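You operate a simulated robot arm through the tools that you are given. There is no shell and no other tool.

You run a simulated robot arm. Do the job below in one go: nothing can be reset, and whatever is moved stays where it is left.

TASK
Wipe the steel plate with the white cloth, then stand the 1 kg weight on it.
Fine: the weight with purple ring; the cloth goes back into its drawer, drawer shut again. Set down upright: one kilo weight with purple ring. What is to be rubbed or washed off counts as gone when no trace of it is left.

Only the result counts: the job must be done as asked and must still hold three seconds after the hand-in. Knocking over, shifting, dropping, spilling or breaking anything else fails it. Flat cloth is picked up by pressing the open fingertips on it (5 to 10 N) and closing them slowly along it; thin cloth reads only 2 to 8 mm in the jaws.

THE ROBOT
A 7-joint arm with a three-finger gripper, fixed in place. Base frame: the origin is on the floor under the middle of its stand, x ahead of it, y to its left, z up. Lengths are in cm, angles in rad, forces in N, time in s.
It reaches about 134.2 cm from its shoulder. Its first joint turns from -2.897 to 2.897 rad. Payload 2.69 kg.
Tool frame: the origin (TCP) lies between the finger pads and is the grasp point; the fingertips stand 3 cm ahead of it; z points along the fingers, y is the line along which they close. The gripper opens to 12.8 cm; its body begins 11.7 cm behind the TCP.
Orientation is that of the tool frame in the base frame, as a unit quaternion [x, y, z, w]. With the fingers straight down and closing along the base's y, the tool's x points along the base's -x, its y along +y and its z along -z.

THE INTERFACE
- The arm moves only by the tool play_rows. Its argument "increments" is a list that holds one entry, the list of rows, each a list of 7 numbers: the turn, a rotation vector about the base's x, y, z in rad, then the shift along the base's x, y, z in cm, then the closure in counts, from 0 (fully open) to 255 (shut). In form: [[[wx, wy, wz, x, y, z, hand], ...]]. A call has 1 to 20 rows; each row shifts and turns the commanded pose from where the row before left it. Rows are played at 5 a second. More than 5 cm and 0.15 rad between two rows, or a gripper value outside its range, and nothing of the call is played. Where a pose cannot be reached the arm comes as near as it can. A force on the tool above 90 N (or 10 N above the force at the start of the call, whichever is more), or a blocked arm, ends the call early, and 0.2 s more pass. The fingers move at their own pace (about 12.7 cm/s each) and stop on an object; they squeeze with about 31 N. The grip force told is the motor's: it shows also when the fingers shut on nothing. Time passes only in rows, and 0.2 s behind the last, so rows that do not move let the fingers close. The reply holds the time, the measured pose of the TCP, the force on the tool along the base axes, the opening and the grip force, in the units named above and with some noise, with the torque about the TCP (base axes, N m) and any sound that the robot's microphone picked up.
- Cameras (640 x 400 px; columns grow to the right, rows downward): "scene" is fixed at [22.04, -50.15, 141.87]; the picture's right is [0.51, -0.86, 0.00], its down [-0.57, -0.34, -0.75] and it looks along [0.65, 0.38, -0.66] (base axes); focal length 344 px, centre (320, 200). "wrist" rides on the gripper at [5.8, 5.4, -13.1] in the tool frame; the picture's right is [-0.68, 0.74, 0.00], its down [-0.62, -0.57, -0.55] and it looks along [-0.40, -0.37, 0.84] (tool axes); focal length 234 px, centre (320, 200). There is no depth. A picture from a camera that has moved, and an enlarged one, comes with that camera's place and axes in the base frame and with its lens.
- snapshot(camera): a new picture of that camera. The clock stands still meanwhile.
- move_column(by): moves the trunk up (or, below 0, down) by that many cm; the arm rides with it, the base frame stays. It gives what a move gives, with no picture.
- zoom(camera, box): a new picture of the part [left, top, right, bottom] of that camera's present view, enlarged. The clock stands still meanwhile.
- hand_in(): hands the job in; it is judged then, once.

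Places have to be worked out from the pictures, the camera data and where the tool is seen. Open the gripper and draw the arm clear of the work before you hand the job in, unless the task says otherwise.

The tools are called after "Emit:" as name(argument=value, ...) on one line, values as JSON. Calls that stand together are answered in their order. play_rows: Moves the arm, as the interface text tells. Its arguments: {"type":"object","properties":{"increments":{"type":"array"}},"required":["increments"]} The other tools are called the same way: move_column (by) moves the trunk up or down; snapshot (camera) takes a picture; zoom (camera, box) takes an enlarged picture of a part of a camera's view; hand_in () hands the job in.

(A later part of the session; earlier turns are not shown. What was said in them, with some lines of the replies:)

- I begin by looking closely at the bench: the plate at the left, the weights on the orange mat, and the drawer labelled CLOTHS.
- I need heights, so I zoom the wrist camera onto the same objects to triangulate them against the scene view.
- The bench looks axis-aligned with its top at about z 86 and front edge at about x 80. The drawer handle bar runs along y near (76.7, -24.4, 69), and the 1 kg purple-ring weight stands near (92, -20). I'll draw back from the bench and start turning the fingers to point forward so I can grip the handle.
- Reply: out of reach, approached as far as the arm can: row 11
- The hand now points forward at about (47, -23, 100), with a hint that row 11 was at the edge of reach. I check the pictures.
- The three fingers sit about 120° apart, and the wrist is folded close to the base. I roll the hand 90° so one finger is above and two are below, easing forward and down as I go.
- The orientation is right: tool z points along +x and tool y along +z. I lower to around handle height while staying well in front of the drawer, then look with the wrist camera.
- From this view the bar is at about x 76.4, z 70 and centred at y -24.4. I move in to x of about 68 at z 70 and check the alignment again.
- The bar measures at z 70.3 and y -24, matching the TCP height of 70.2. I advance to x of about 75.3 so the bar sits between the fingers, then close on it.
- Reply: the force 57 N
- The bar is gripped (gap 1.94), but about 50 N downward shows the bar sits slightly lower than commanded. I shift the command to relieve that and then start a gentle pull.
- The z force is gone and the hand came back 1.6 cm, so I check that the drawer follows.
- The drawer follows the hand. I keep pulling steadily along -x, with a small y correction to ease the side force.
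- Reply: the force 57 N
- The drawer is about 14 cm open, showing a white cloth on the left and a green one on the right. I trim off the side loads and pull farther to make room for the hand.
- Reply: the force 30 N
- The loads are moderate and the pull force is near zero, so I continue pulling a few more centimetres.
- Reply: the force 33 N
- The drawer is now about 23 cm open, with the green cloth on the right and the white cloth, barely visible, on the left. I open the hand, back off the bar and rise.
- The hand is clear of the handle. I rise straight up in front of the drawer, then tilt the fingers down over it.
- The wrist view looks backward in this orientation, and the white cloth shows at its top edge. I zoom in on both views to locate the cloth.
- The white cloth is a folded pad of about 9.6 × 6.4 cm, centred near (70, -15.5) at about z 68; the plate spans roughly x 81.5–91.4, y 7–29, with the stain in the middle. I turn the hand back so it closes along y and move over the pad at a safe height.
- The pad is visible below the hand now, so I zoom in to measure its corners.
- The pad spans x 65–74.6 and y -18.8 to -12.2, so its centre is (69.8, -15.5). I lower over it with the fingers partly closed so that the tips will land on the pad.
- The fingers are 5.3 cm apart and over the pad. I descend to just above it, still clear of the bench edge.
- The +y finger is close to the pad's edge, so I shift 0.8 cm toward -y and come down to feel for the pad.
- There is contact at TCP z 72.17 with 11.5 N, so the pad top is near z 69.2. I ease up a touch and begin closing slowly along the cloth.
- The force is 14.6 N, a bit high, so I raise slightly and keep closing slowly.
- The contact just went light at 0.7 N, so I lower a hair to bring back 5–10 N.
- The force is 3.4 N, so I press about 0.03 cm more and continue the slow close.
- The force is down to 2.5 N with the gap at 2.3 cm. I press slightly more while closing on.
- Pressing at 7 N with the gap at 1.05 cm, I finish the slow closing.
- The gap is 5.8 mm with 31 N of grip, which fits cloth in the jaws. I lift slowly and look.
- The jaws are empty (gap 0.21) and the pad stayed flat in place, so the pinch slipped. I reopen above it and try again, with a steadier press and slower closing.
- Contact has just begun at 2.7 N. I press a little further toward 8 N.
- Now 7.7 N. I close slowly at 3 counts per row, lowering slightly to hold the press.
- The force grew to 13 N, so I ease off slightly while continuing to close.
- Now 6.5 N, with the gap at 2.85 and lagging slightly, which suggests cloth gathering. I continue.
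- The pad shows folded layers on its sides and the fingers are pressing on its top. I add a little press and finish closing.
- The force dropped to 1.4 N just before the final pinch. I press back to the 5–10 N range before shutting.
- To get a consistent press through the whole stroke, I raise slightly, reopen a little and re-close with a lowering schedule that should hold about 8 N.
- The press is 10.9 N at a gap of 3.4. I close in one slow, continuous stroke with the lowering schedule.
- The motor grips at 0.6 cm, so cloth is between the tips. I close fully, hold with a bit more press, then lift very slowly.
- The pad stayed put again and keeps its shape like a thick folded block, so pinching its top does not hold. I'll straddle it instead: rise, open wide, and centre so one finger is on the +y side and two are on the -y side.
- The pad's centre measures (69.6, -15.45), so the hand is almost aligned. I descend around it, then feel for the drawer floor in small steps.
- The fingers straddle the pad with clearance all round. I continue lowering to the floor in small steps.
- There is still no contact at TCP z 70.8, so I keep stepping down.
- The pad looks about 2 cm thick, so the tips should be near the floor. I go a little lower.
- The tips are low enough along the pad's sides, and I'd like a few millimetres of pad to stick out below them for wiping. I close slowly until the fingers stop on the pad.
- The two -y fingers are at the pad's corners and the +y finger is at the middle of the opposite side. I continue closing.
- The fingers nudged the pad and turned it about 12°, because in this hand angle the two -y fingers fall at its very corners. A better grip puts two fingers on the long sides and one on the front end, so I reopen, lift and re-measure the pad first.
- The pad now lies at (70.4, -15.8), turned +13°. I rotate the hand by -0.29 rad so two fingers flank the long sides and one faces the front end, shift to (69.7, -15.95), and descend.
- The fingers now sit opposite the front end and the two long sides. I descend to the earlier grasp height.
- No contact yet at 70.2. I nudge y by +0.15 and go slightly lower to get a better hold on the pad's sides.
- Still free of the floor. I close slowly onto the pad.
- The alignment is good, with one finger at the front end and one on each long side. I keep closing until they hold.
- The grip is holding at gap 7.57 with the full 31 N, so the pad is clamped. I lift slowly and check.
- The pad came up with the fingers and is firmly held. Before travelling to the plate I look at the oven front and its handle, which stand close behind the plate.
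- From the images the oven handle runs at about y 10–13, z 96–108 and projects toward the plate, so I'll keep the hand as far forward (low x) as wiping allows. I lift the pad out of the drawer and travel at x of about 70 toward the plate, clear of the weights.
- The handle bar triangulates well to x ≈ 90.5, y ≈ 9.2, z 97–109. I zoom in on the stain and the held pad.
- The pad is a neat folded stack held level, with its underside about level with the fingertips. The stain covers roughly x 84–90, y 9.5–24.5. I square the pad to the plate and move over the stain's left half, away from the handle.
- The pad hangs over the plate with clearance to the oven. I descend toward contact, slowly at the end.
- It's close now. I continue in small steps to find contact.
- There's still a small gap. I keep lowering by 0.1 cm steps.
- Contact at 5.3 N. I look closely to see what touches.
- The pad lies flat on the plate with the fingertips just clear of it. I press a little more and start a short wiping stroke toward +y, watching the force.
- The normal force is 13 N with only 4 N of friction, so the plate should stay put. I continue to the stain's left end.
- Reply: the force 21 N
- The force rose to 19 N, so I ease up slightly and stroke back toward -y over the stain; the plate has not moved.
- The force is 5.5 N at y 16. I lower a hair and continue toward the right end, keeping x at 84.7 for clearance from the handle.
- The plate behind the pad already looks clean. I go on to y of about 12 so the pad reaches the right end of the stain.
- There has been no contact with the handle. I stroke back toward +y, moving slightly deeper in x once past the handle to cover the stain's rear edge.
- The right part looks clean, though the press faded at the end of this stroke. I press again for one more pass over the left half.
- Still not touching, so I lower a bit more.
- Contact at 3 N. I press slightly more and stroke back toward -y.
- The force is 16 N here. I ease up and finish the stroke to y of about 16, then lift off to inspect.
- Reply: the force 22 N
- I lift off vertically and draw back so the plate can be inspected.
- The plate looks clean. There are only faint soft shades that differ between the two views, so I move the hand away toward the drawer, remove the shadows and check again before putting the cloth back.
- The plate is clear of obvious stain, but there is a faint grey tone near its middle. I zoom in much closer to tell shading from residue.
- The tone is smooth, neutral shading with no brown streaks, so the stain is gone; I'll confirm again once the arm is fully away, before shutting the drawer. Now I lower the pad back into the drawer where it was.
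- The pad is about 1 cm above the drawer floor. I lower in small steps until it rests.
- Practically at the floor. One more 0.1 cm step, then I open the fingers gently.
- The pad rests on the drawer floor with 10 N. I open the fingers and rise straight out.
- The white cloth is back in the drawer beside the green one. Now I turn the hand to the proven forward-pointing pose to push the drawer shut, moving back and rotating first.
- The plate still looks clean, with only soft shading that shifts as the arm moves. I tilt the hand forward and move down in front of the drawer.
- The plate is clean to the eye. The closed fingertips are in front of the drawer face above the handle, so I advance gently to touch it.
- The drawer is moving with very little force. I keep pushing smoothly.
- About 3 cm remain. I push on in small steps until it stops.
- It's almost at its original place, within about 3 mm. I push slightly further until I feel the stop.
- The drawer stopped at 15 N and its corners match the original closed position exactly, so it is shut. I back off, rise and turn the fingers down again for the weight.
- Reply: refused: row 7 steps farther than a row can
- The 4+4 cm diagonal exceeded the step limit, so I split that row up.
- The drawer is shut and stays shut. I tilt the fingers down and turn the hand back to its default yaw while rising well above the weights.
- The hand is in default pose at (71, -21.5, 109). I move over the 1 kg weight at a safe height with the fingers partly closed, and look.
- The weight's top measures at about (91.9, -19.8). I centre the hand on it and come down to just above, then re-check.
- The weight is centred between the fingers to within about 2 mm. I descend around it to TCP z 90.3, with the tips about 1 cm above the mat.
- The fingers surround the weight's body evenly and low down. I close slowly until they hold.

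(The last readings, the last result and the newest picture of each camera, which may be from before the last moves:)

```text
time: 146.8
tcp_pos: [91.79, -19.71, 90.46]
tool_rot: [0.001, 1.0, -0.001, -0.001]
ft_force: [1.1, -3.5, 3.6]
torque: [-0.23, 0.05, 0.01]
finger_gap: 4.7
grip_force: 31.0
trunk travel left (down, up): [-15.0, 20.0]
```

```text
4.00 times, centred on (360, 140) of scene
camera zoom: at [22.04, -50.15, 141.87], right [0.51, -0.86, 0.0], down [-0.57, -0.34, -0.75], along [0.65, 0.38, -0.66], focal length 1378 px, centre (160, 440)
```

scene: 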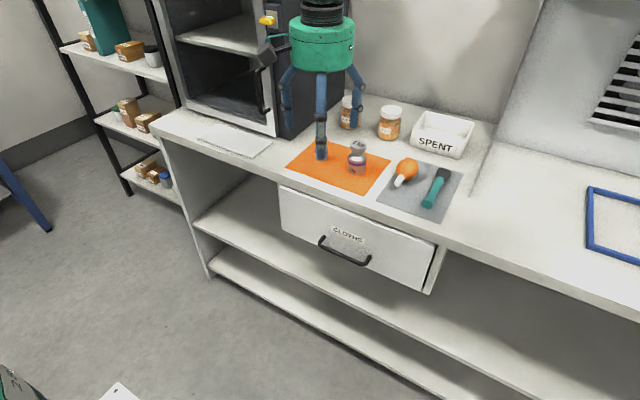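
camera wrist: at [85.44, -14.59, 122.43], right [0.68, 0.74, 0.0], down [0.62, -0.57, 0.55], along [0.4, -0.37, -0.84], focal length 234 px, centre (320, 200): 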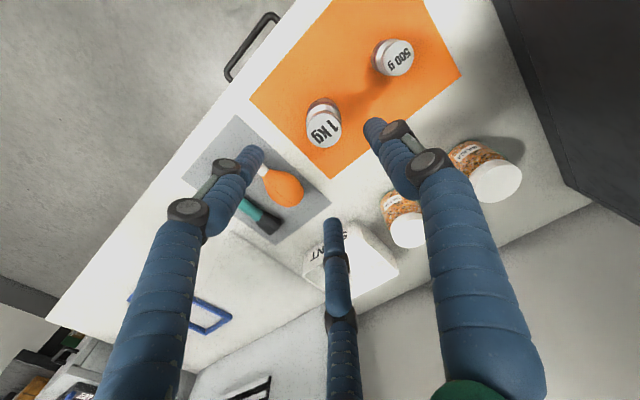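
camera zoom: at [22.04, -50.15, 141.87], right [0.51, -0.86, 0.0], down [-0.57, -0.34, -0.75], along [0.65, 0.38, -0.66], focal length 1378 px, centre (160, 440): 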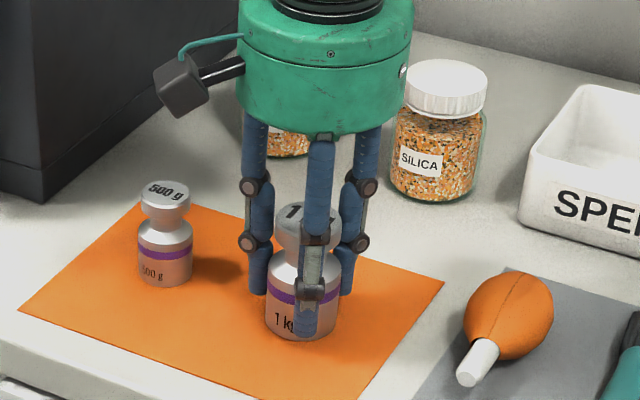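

The weight is gripped at gap 4.7 (its 4.7 cm body) with 31 N and still upright. I lift gently first.

Emit:
play_rows(increments=[[[0, 0, 0, 0, 0, 0, 200], [0, 0, 0, 0, 0, 0.2, 200], [0, 0, 0, 0, 0, 0.3, 200], [0, 0, 0, 0, 0, 0.5, 200], [0, 0, 0, 0, 0, 1, 200], [0, 0, 0, 0, 0, 0, 200]]])

Emit:
zoom(camera="scene", box=[300, 90, 420, 190])

Emit:
zoom(camera="wrist", box=[220, 80, 440, 260])

```text
time: 148.2
tcp_pos: [91.6, -19.9, 92.28]
tool_rot: [0.001, 1.0, 0.0, -0.001]
ft_force: [-0.2, -0.3, -9.8]
torque: [0.0, 0.03, 0.03]
finger_gap: 4.69
grip_force: 30.8
trunk travel left (down, up): [-15.0, 20.0]
```

```text
4.00 times, centred on (360, 140) of scene
camera zoom: at [22.04, -50.15, 141.87], right [0.51, -0.86, 0.0], down [-0.57, -0.34, -0.75], along [0.65, 0.38, -0.66], focal length 1378 px, centre (160, 440)
```

zoom: 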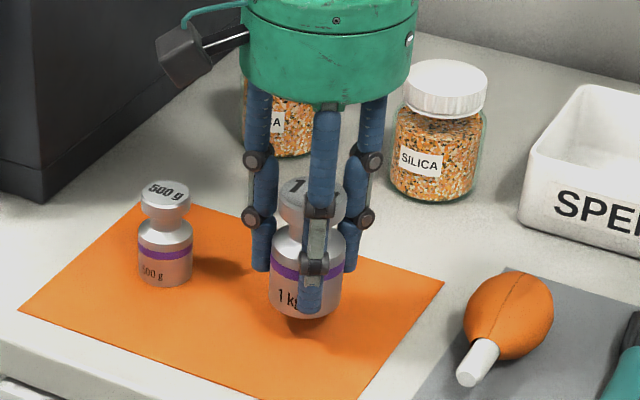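

```text
2.22 times, centred on (330, 170) of wrist
camera zoom: at [85.98, -14.54, 105.5], right [0.68, 0.74, 0.0], down [0.62, -0.57, 0.55], along [0.4, -0.37, -0.84], focal length 520 px, centre (298, 267)
```

zoom: 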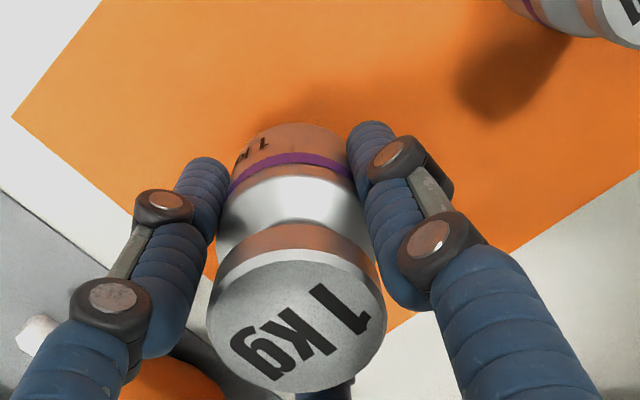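

The load reads -9.8 N, exactly 1 kg, and the weight hangs upright. I raise it, draw back in front of the 500 g weight, and travel toward the plate.

Emit:
play_rows(increments=[[[0, 0, 0, 0, 0, 2, 200], [0, 0, 0, 0, 0, 3, 200], [0, 0, 0, 0, 0, 3, 200], [0, 0, 0, 0, 0, 3, 200], [0, 0, 0, -2, 0, 1, 200], [0, 0, 0, -3, 0, 0, 200], [0, 0, 0, -3, 0, 0, 200], [0, 0, 0, -3, 1, 0, 200], [0, 0, 0, -2, 2, 0, 200], [0, 0, 0, 0, 3, 0, 200], [0, 0, 0, 0, 3, 0, 200], [0, 0, 0, 0, 3, 0, 200], [0, 0, 0, 0, 3, 0, 200], [0, 0, 0, 0, 3, 0, 200], [0, 0, 0, 0, 3, 0, 200], [0, 0, 0, 0, 3, 0, 200], [0, 0, 0, 0, 3, 0, 200], [0, 0, 0, 0, 2, 0, 200], [0, 0, 0, 0, 0, 0, 200]]])

Emit:
snapshot(camera="scene")

Emit:
snapshot(camera="wrist")

```text
time: 152.2
tcp_pos: [78.89, 9.16, 104.59]
tool_rot: [0.001, 1.0, 0.0, -0.001]
ft_force: [0.4, 0.3, -9.6]
torque: [0.0, -0.02, 0.0]
finger_gap: 4.7
grip_force: 31.2
trunk travel left (down, up): [-15.0, 20.0]
```

```text
taken
```

scene: 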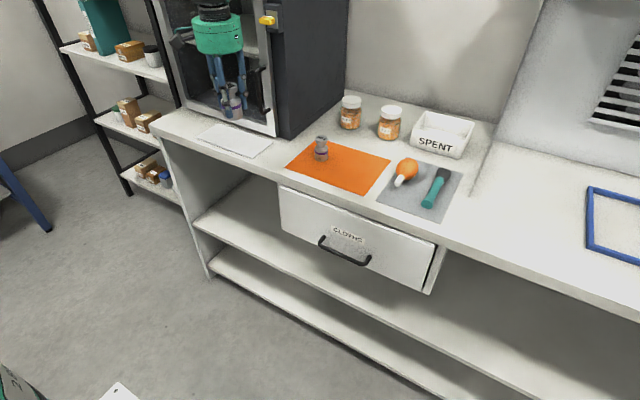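

```text
taken
camera wrist: at [73.21, 14.45, 117.63], right [0.68, 0.74, 0.0], down [0.62, -0.57, 0.55], along [0.4, -0.37, -0.84], focal length 234 px, centre (320, 200)
```

wrist: 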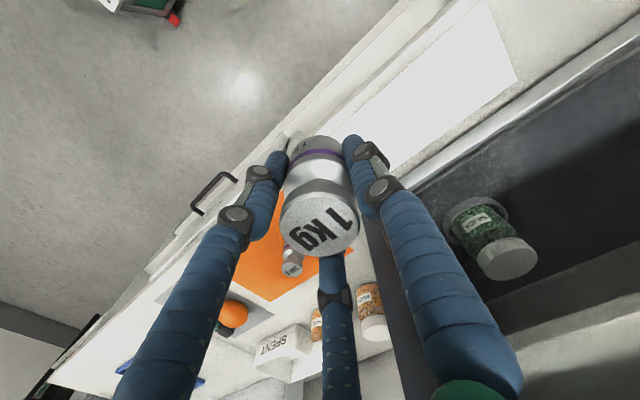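

The weight is held upright, and the wrist camera now sees the plate close by. I zoom in to confirm it is spotless before setting the weight down.

Emit:
zoom(camera="wrist", box=[340, 0, 560, 180])

Emit:
zoom(camera="scene", box=[190, 110, 290, 170])

```text
2.22 times, centred on (450, 90) of wrist
camera zoom: at [73.21, 14.45, 117.63], right [0.68, 0.74, 0.0], down [0.62, -0.57, 0.55], along [0.4, -0.37, -0.84], focal length 520 px, centre (31, 444)
```

zoom: 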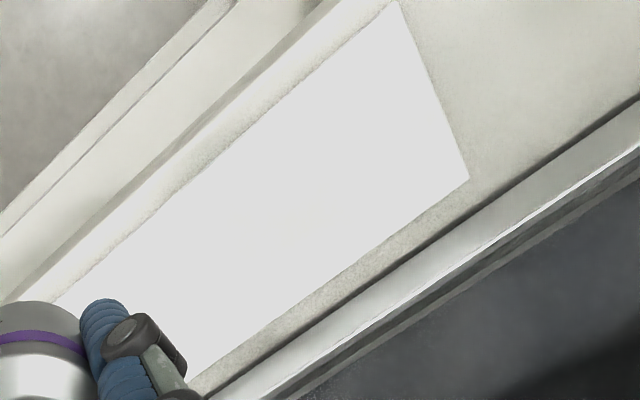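

```text
6.40 times, centred on (240, 140) of scene
camera zoom: at [22.04, -50.15, 141.87], right [0.51, -0.86, 0.0], down [-0.57, -0.34, -0.75], along [0.65, 0.38, -0.66], focal length 2204 px, centre (832, 584)
```

zoom: 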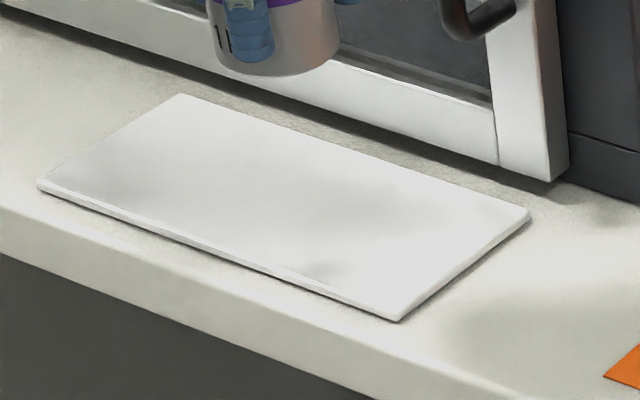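

From this view the plate is uniformly white, so no trace is left. I move over the plate's centre at about (86.4, 18).

Emit:
play_rows(increments=[[[0, 0, 0, 0, 3, 0, 200], [0, 0, 0, 0, 3, 0, 200], [0, 0, 0, 0, 2.8, 0, 200], [0, 0, 0, 2.5, 0, 0, 200], [0, 0, 0, 2.5, 0, 0, 200], [0, 0, 0, 2.4, 0, 0, 200], [0, 0, 0, 0, 0, -3, 200], [0, 0, 0, 0, 0, -3, 200], [0, 0, 0, 0, 0, -3, 200], [0, 0, 0, 0, 0, -1.5, 200], [0, 0, 0, 0, 0, 0, 200]]])

Emit:
zoom(camera="scene", box=[180, 50, 300, 170])

Emit:
snapshot(camera="wrist")

```text
time: 154.6
tcp_pos: [86.05, 18.2, 93.78]
tool_rot: [0.0, 1.0, 0.0, -0.001]
ft_force: [-8.8, 1.2, -6.2]
torque: [0.02, -1.65, 0.2]
finger_gap: 4.67
grip_force: 30.9
trunk travel left (down, up): [-15.0, 20.0]
```

```text
3.33 times, centred on (240, 110) of scene
camera zoom: at [22.04, -50.15, 141.87], right [0.51, -0.86, 0.0], down [-0.57, -0.34, -0.75], along [0.65, 0.38, -0.66], focal length 1148 px, centre (587, 500)
```

zoom: 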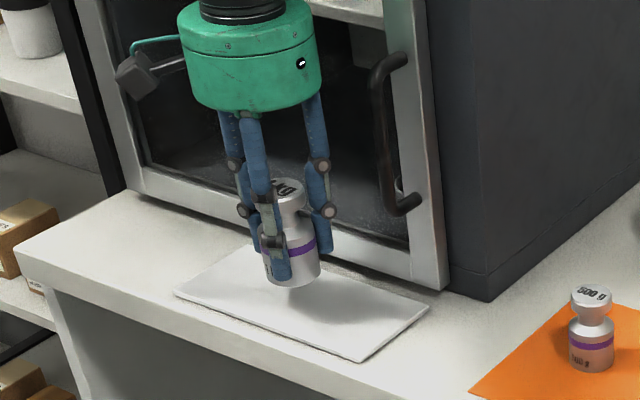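

```text
taken
camera wrist: at [80.27, 23.49, 106.94], right [0.68, 0.74, 0.0], down [0.62, -0.57, 0.55], along [0.4, -0.37, -0.84], focal length 234 px, centre (320, 200)
```

wrist: 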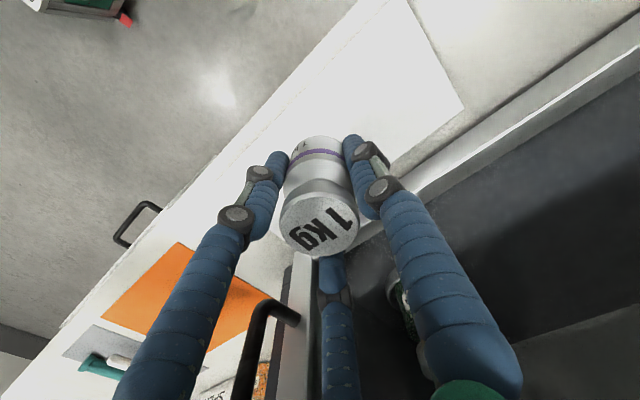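

There is an unexpected -9 N along x with a torque, as if the wrist about 19 cm above the TCP leaned on the oven front. I read it once more without moving before doing anything.

Emit:
play_rows(increments=[[[0, 0, 0, 0, 0, 0, 200]]])

Emit:
zoom(camera="scene", box=[150, 0, 310, 120])

```text
time: 155.0
tcp_pos: [86.09, 18.18, 93.74]
tool_rot: [0.001, 1.0, 0.0, -0.001]
ft_force: [-9.1, 0.1, -8.7]
torque: [-0.07, -1.63, 0.21]
finger_gap: 4.65
grip_force: 31.0
trunk travel left (down, up): [-15.0, 20.0]
```

```text
3.33 times, centred on (230, 60) of scene
camera zoom: at [22.04, -50.15, 141.87], right [0.51, -0.86, 0.0], down [-0.57, -0.34, -0.75], along [0.65, 0.38, -0.66], focal length 1148 px, centre (620, 667)
```

zoom: 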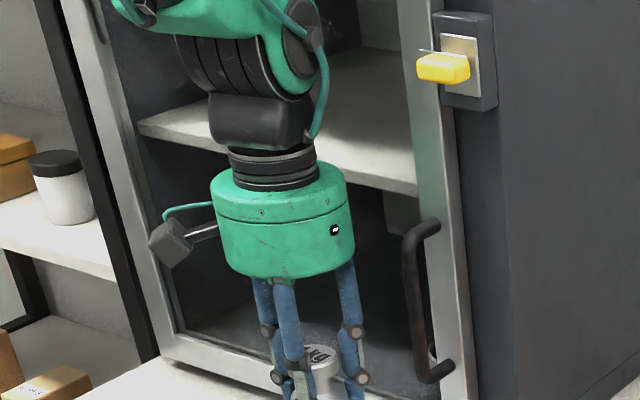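

The contact persists: the black wrist block must be touching the oven front. I back off 1.6 cm in x, which still leaves the weight well inside the plate.

Emit:
play_rows(increments=[[[0, 0, 0, -0.8, 0, 0, 200], [0, 0, 0, -0.8, 0, 0, 200], [0, 0, 0, 0, 0, 0, 200]]])

Emit:
snapshot(camera="scene")

Emit:
zoom(camera="scene", box=[160, 0, 320, 170])

```text
time: 155.8
tcp_pos: [84.66, 17.92, 93.75]
tool_rot: [0.001, 1.0, 0.0, -0.001]
ft_force: [-0.2, 0.2, -9.0]
torque: [0.02, 0.01, -0.02]
finger_gap: 4.67
grip_force: 31.6
trunk travel left (down, up): [-15.0, 20.0]
```

```text
taken
```

scene: 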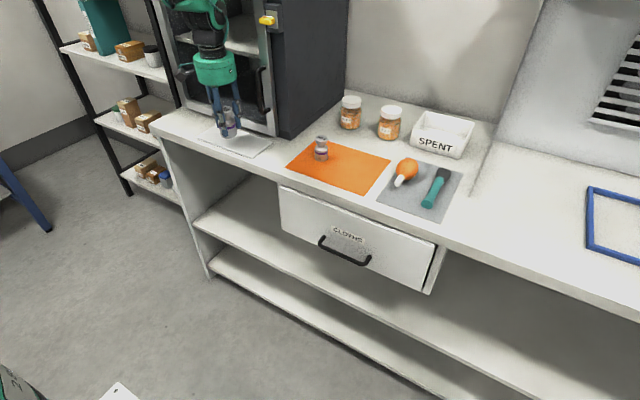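

```text
2.35 times, centred on (240, 85) of scene
camera zoom: at [22.04, -50.15, 141.87], right [0.51, -0.86, 0.0], down [-0.57, -0.34, -0.75], along [0.65, 0.38, -0.66], focal length 810 px, centre (508, 471)
```

zoom: 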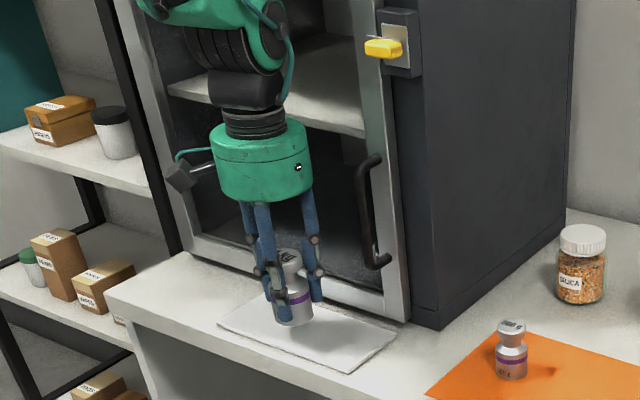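

The side force is gone and the weight hangs freely at -9 N. I nudge x by +0.5 to 85.2, still clear of the oven, and lower toward the plate.

Emit:
play_rows(increments=[[[0, 0, 0, 0.5, 0, 0, 200], [0, 0, 0, 0, 0, -0.8, 200], [0, 0, 0, 0, 0, -0.7, 200], [0, 0, 0, 0, 0, -0.4, 200], [0, 0, 0, 0, 0, 0, 200]]])

Emit:
zoom(camera="scene", box=[190, 90, 290, 170])

```text
time: 157.0
tcp_pos: [85.12, 17.91, 91.88]
tool_rot: [0.001, 1.0, 0.0, -0.001]
ft_force: [-0.2, 0.3, -9.3]
torque: [-0.04, 0.01, -0.02]
finger_gap: 4.68
grip_force: 30.5
trunk travel left (down, up): [-15.0, 20.0]
```

```text
5.00 times, centred on (240, 130) of scene
camera zoom: at [22.04, -50.15, 141.87], right [0.51, -0.86, 0.0], down [-0.57, -0.34, -0.75], along [0.65, 0.38, -0.66], focal length 1722 px, centre (720, 550)
```

zoom: 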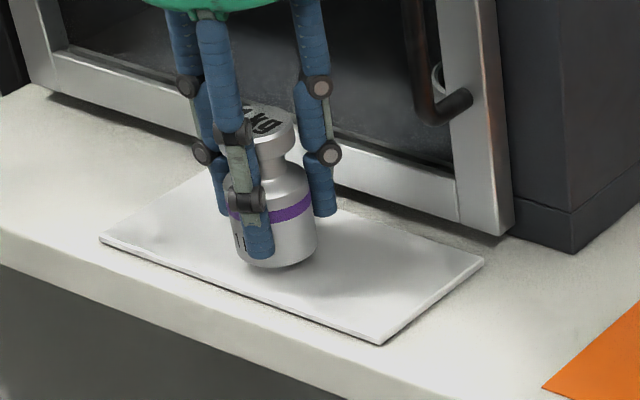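

The weight is upright and a few millimetres above the plate. I lower by 0.15 cm steps to touch down.

Emit:
play_rows(increments=[[[0, 0, 0, 0, 0, -0.2, 200], [0, 0, 0, 0, 0, -0.15, 200], [0, 0, 0, 0, 0, 0, 200]]])

```text
time: 157.8
tcp_pos: [85.1, 18.0, 91.47]
tool_rot: [0.0, 1.0, -0.001, -0.001]
ft_force: [0.6, -0.1, -10.1]
torque: [0.02, -0.03, -0.05]
finger_gap: 4.66
grip_force: 31.3
trunk travel left (down, up): [-15.0, 20.0]
```

Emit:
play_rows(increments=[[[0, 0, 0, 0, 0, -0.15, 200], [0, 0, 0, 0, 0, -0.1, 200], [0, 0, 0, 0, 0, 0, 200]]])

```text
time: 158.6
tcp_pos: [85.19, 18.0, 91.33]
tool_rot: [0.001, 1.0, 0.0, -0.001]
ft_force: [0.9, 0.7, -9.5]
torque: [0.03, -0.02, 0.0]
finger_gap: 4.69
grip_force: 31.0
trunk travel left (down, up): [-15.0, 20.0]
```

Emit:
play_rows(increments=[[[0, 0, 0, 0, 0, -0.1, 200], [0, 0, 0, 0, 0, -0.1, 200], [0, 0, 0, 0, 0, 0, 200]]])

```text
time: 159.4
tcp_pos: [85.17, 17.98, 91.17]
tool_rot: [0.001, 1.0, -0.001, 0.0]
ft_force: [-1.0, -2.2, -4.7]
torque: [-0.19, 0.05, 0.04]
finger_gap: 4.66
grip_force: 30.8
trunk travel left (down, up): [-15.0, 20.0]
```

The plate now carries about half the load. I lower a touch more to seat the base, then release slowly.

Emit:
play_rows(increments=[[[0, 0, 0, 0, 0, -0.08, 200], [0, 0, 0, 0, 0, 0, 200]]])

Emit:
zoom(camera="scene", box=[190, 90, 290, 170])

```text
time: 160.0
tcp_pos: [85.19, 17.97, 91.08]
tool_rot: [0.001, 1.0, 0.002, 0.0]
ft_force: [2.1, -3.4, 2.3]
torque: [-0.36, 0.16, 0.1]
finger_gap: 4.66
grip_force: 30.9
trunk travel left (down, up): [-15.0, 20.0]
```

```text
5.00 times, centred on (240, 130) of scene
camera zoom: at [22.04, -50.15, 141.87], right [0.51, -0.86, 0.0], down [-0.57, -0.34, -0.75], along [0.65, 0.38, -0.66], focal length 1722 px, centre (720, 550)
```

zoom: 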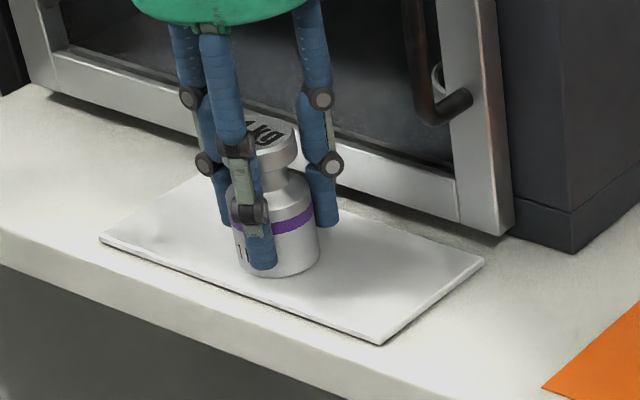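

The weight is seated on the plate with its full load taken. I open the fingers slowly to let go.

Emit:
play_rows(increments=[[[0, 0, 0, 0, 0, 0, 175], [0, 0, 0, 0, 0, 0, 165], [0, 0, 0, 0, 0, 0, 158], [0, 0, 0, 0, 0, 0, 152], [0, 0, 0, 0, 0, 0, 145], [0, 0, 0, 0, 0, 0, 135], [0, 0, 0, 0, 0, 0, 120], [0, 0, 0, 0, 0, 0, 105], [0, 0, 0, 0, 0, 0, 95], [0, 0, 0, 0, 0, 0, 95]]])

Emit:
zoom(camera="scene", box=[190, 90, 290, 170])

Emit:
zoom(camera="wrist", box=[220, 80, 440, 260])

```text
time: 162.2
tcp_pos: [85.11, 17.98, 91.2]
tool_rot: [0.001, 1.0, 0.0, -0.001]
ft_force: [0.3, -0.3, -0.5]
torque: [-0.01, 0.03, 0.0]
finger_gap: 8.04
grip_force: 0.0
trunk travel left (down, up): [-15.0, 20.0]
```

```text
5.00 times, centred on (240, 130) of scene
camera zoom: at [22.04, -50.15, 141.87], right [0.51, -0.86, 0.0], down [-0.57, -0.34, -0.75], along [0.65, 0.38, -0.66], focal length 1722 px, centre (720, 550)
```

zoom: 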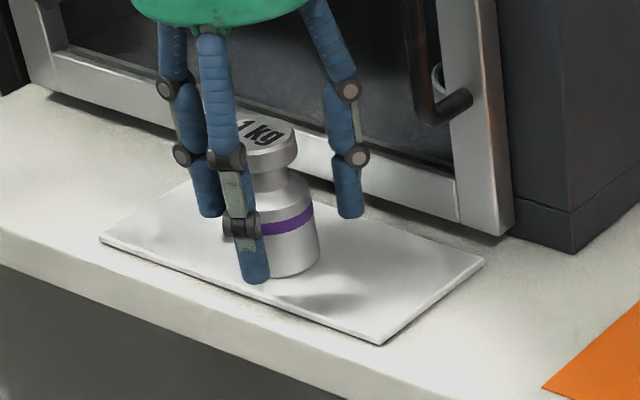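

```text
2.22 times, centred on (330, 170) of wrist
camera zoom: at [79.27, 23.3, 104.23], right [0.68, 0.74, 0.0], down [0.62, -0.57, 0.55], along [0.4, -0.37, -0.84], focal length 520 px, centre (298, 267)
```

zoom: 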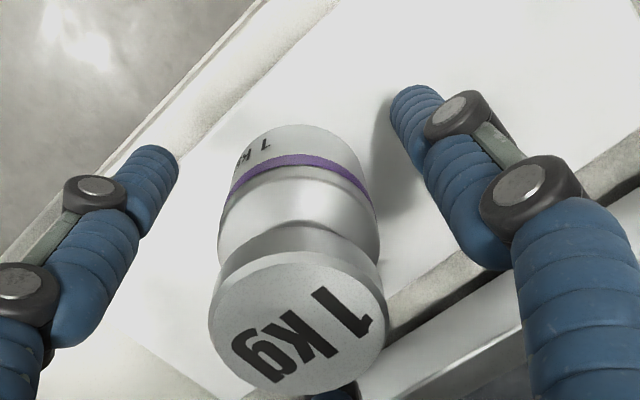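

Released: the weight stands upright and the hand is free of it. I rise straight up until the tips clear its head, then draw back.

Emit:
play_rows(increments=[[[0, 0, 0, 0, 0, 1, 95], [0, 0, 0, 0, 0, 2, 95], [0, 0, 0, 0, 0, 2.5, 95], [0, 0, 0, 0, 0, 2.5, 95], [0, 0, 0, 0, 0, 2.5, 95], [0, 0, 0, -2, 0, 0, 95], [0, 0, 0, -3, 0, 0, 95], [0, 0, 0, -3, 0, 1, 60], [0, 0, 0, -3, 0, 1, 30], [0, 0, 0, -3, 0, 1, 0], [0, 0, 0, -3, 0, 0, 0], [0, 0, 0, -3, 0, 0, 0], [0, 0, 0, -3, 0, 0, 0], [0, 0, 0, 0, 0, 0, 0]]])

Emit:
snapshot(camera="scene")

Emit:
zoom(camera="scene", box=[150, 90, 310, 190])

Emit:
zoom(camera="scene", box=[260, 170, 460, 295])

```text
time: 165.2
tcp_pos: [62.12, 18.13, 104.75]
tool_rot: [0.0, 1.0, 0.0, 0.0]
ft_force: [-0.6, -0.5, 1.0]
torque: [0.04, -0.04, -0.01]
finger_gap: 12.78
grip_force: 0.2
trunk travel left (down, up): [-15.0, 20.0]
```

```text
taken
```

scene: 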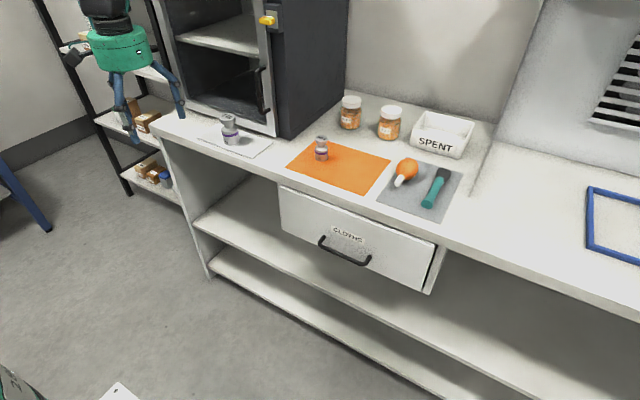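

```text
4.00 times, centred on (230, 140) of scene
camera zoom: at [22.04, -50.15, 141.87], right [0.51, -0.86, 0.0], down [-0.57, -0.34, -0.75], along [0.65, 0.38, -0.66], focal length 1378 px, centre (680, 440)
```

zoom: 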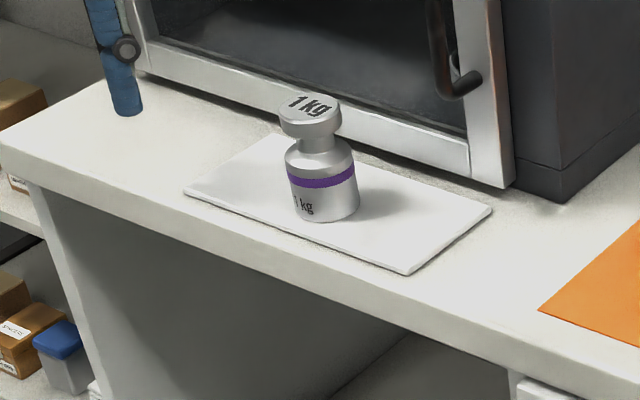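

```text
3.20 times, centred on (360, 232) of scene
camera zoom: at [22.04, -50.15, 141.87], right [0.51, -0.86, 0.0], down [-0.57, -0.34, -0.75], along [0.65, 0.38, -0.66], focal length 1102 px, centre (192, 96)
```

zoom: 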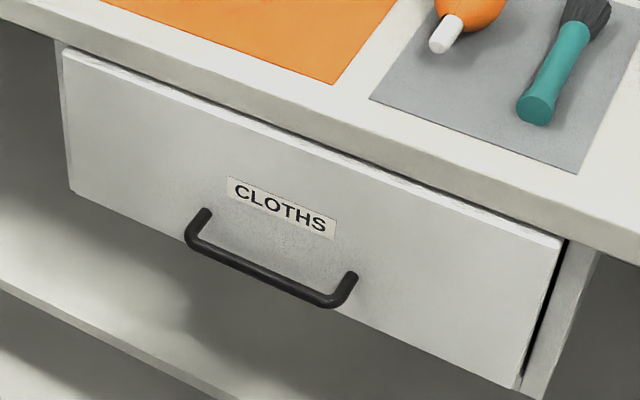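

Everything checks out. The 1 kg weight with the purple ring stands upright on the clean plate, the plate and oven are where they were, and the drawer is shut with the cloth inside. The hand is open and clear, so I hand in.

Emit:
hand_in()

```text
The job is handed in.
```

I wiped the steel plate clean with the white cloth and stood the 1 kg weight with the purple ring upright on it. The cloth is back in its drawer and the drawer is shut. I've handed the job in, but no verdict has come back yet.

- **Plate:** no stain showed in the close-up views from either camera. It sits where it was at the start.
- **Weight:** it stands fully on the plate, a little forward of its centre, with the hand clear of it.
- **Cloth:** it lies on the drawer floor beside the green cloth. It took a few tries to pick up, because pinching it from the top did not hold. In the end I gripped it by its sides.
- **Oven contact:** while I was moving the weight over the plate, the arm's wrist pushed against the oven front with about 9 N. I backed off at once, and the oven looks unmoved in the pictures.

The 500 g weight, jars, tray and tools look undisturbed.
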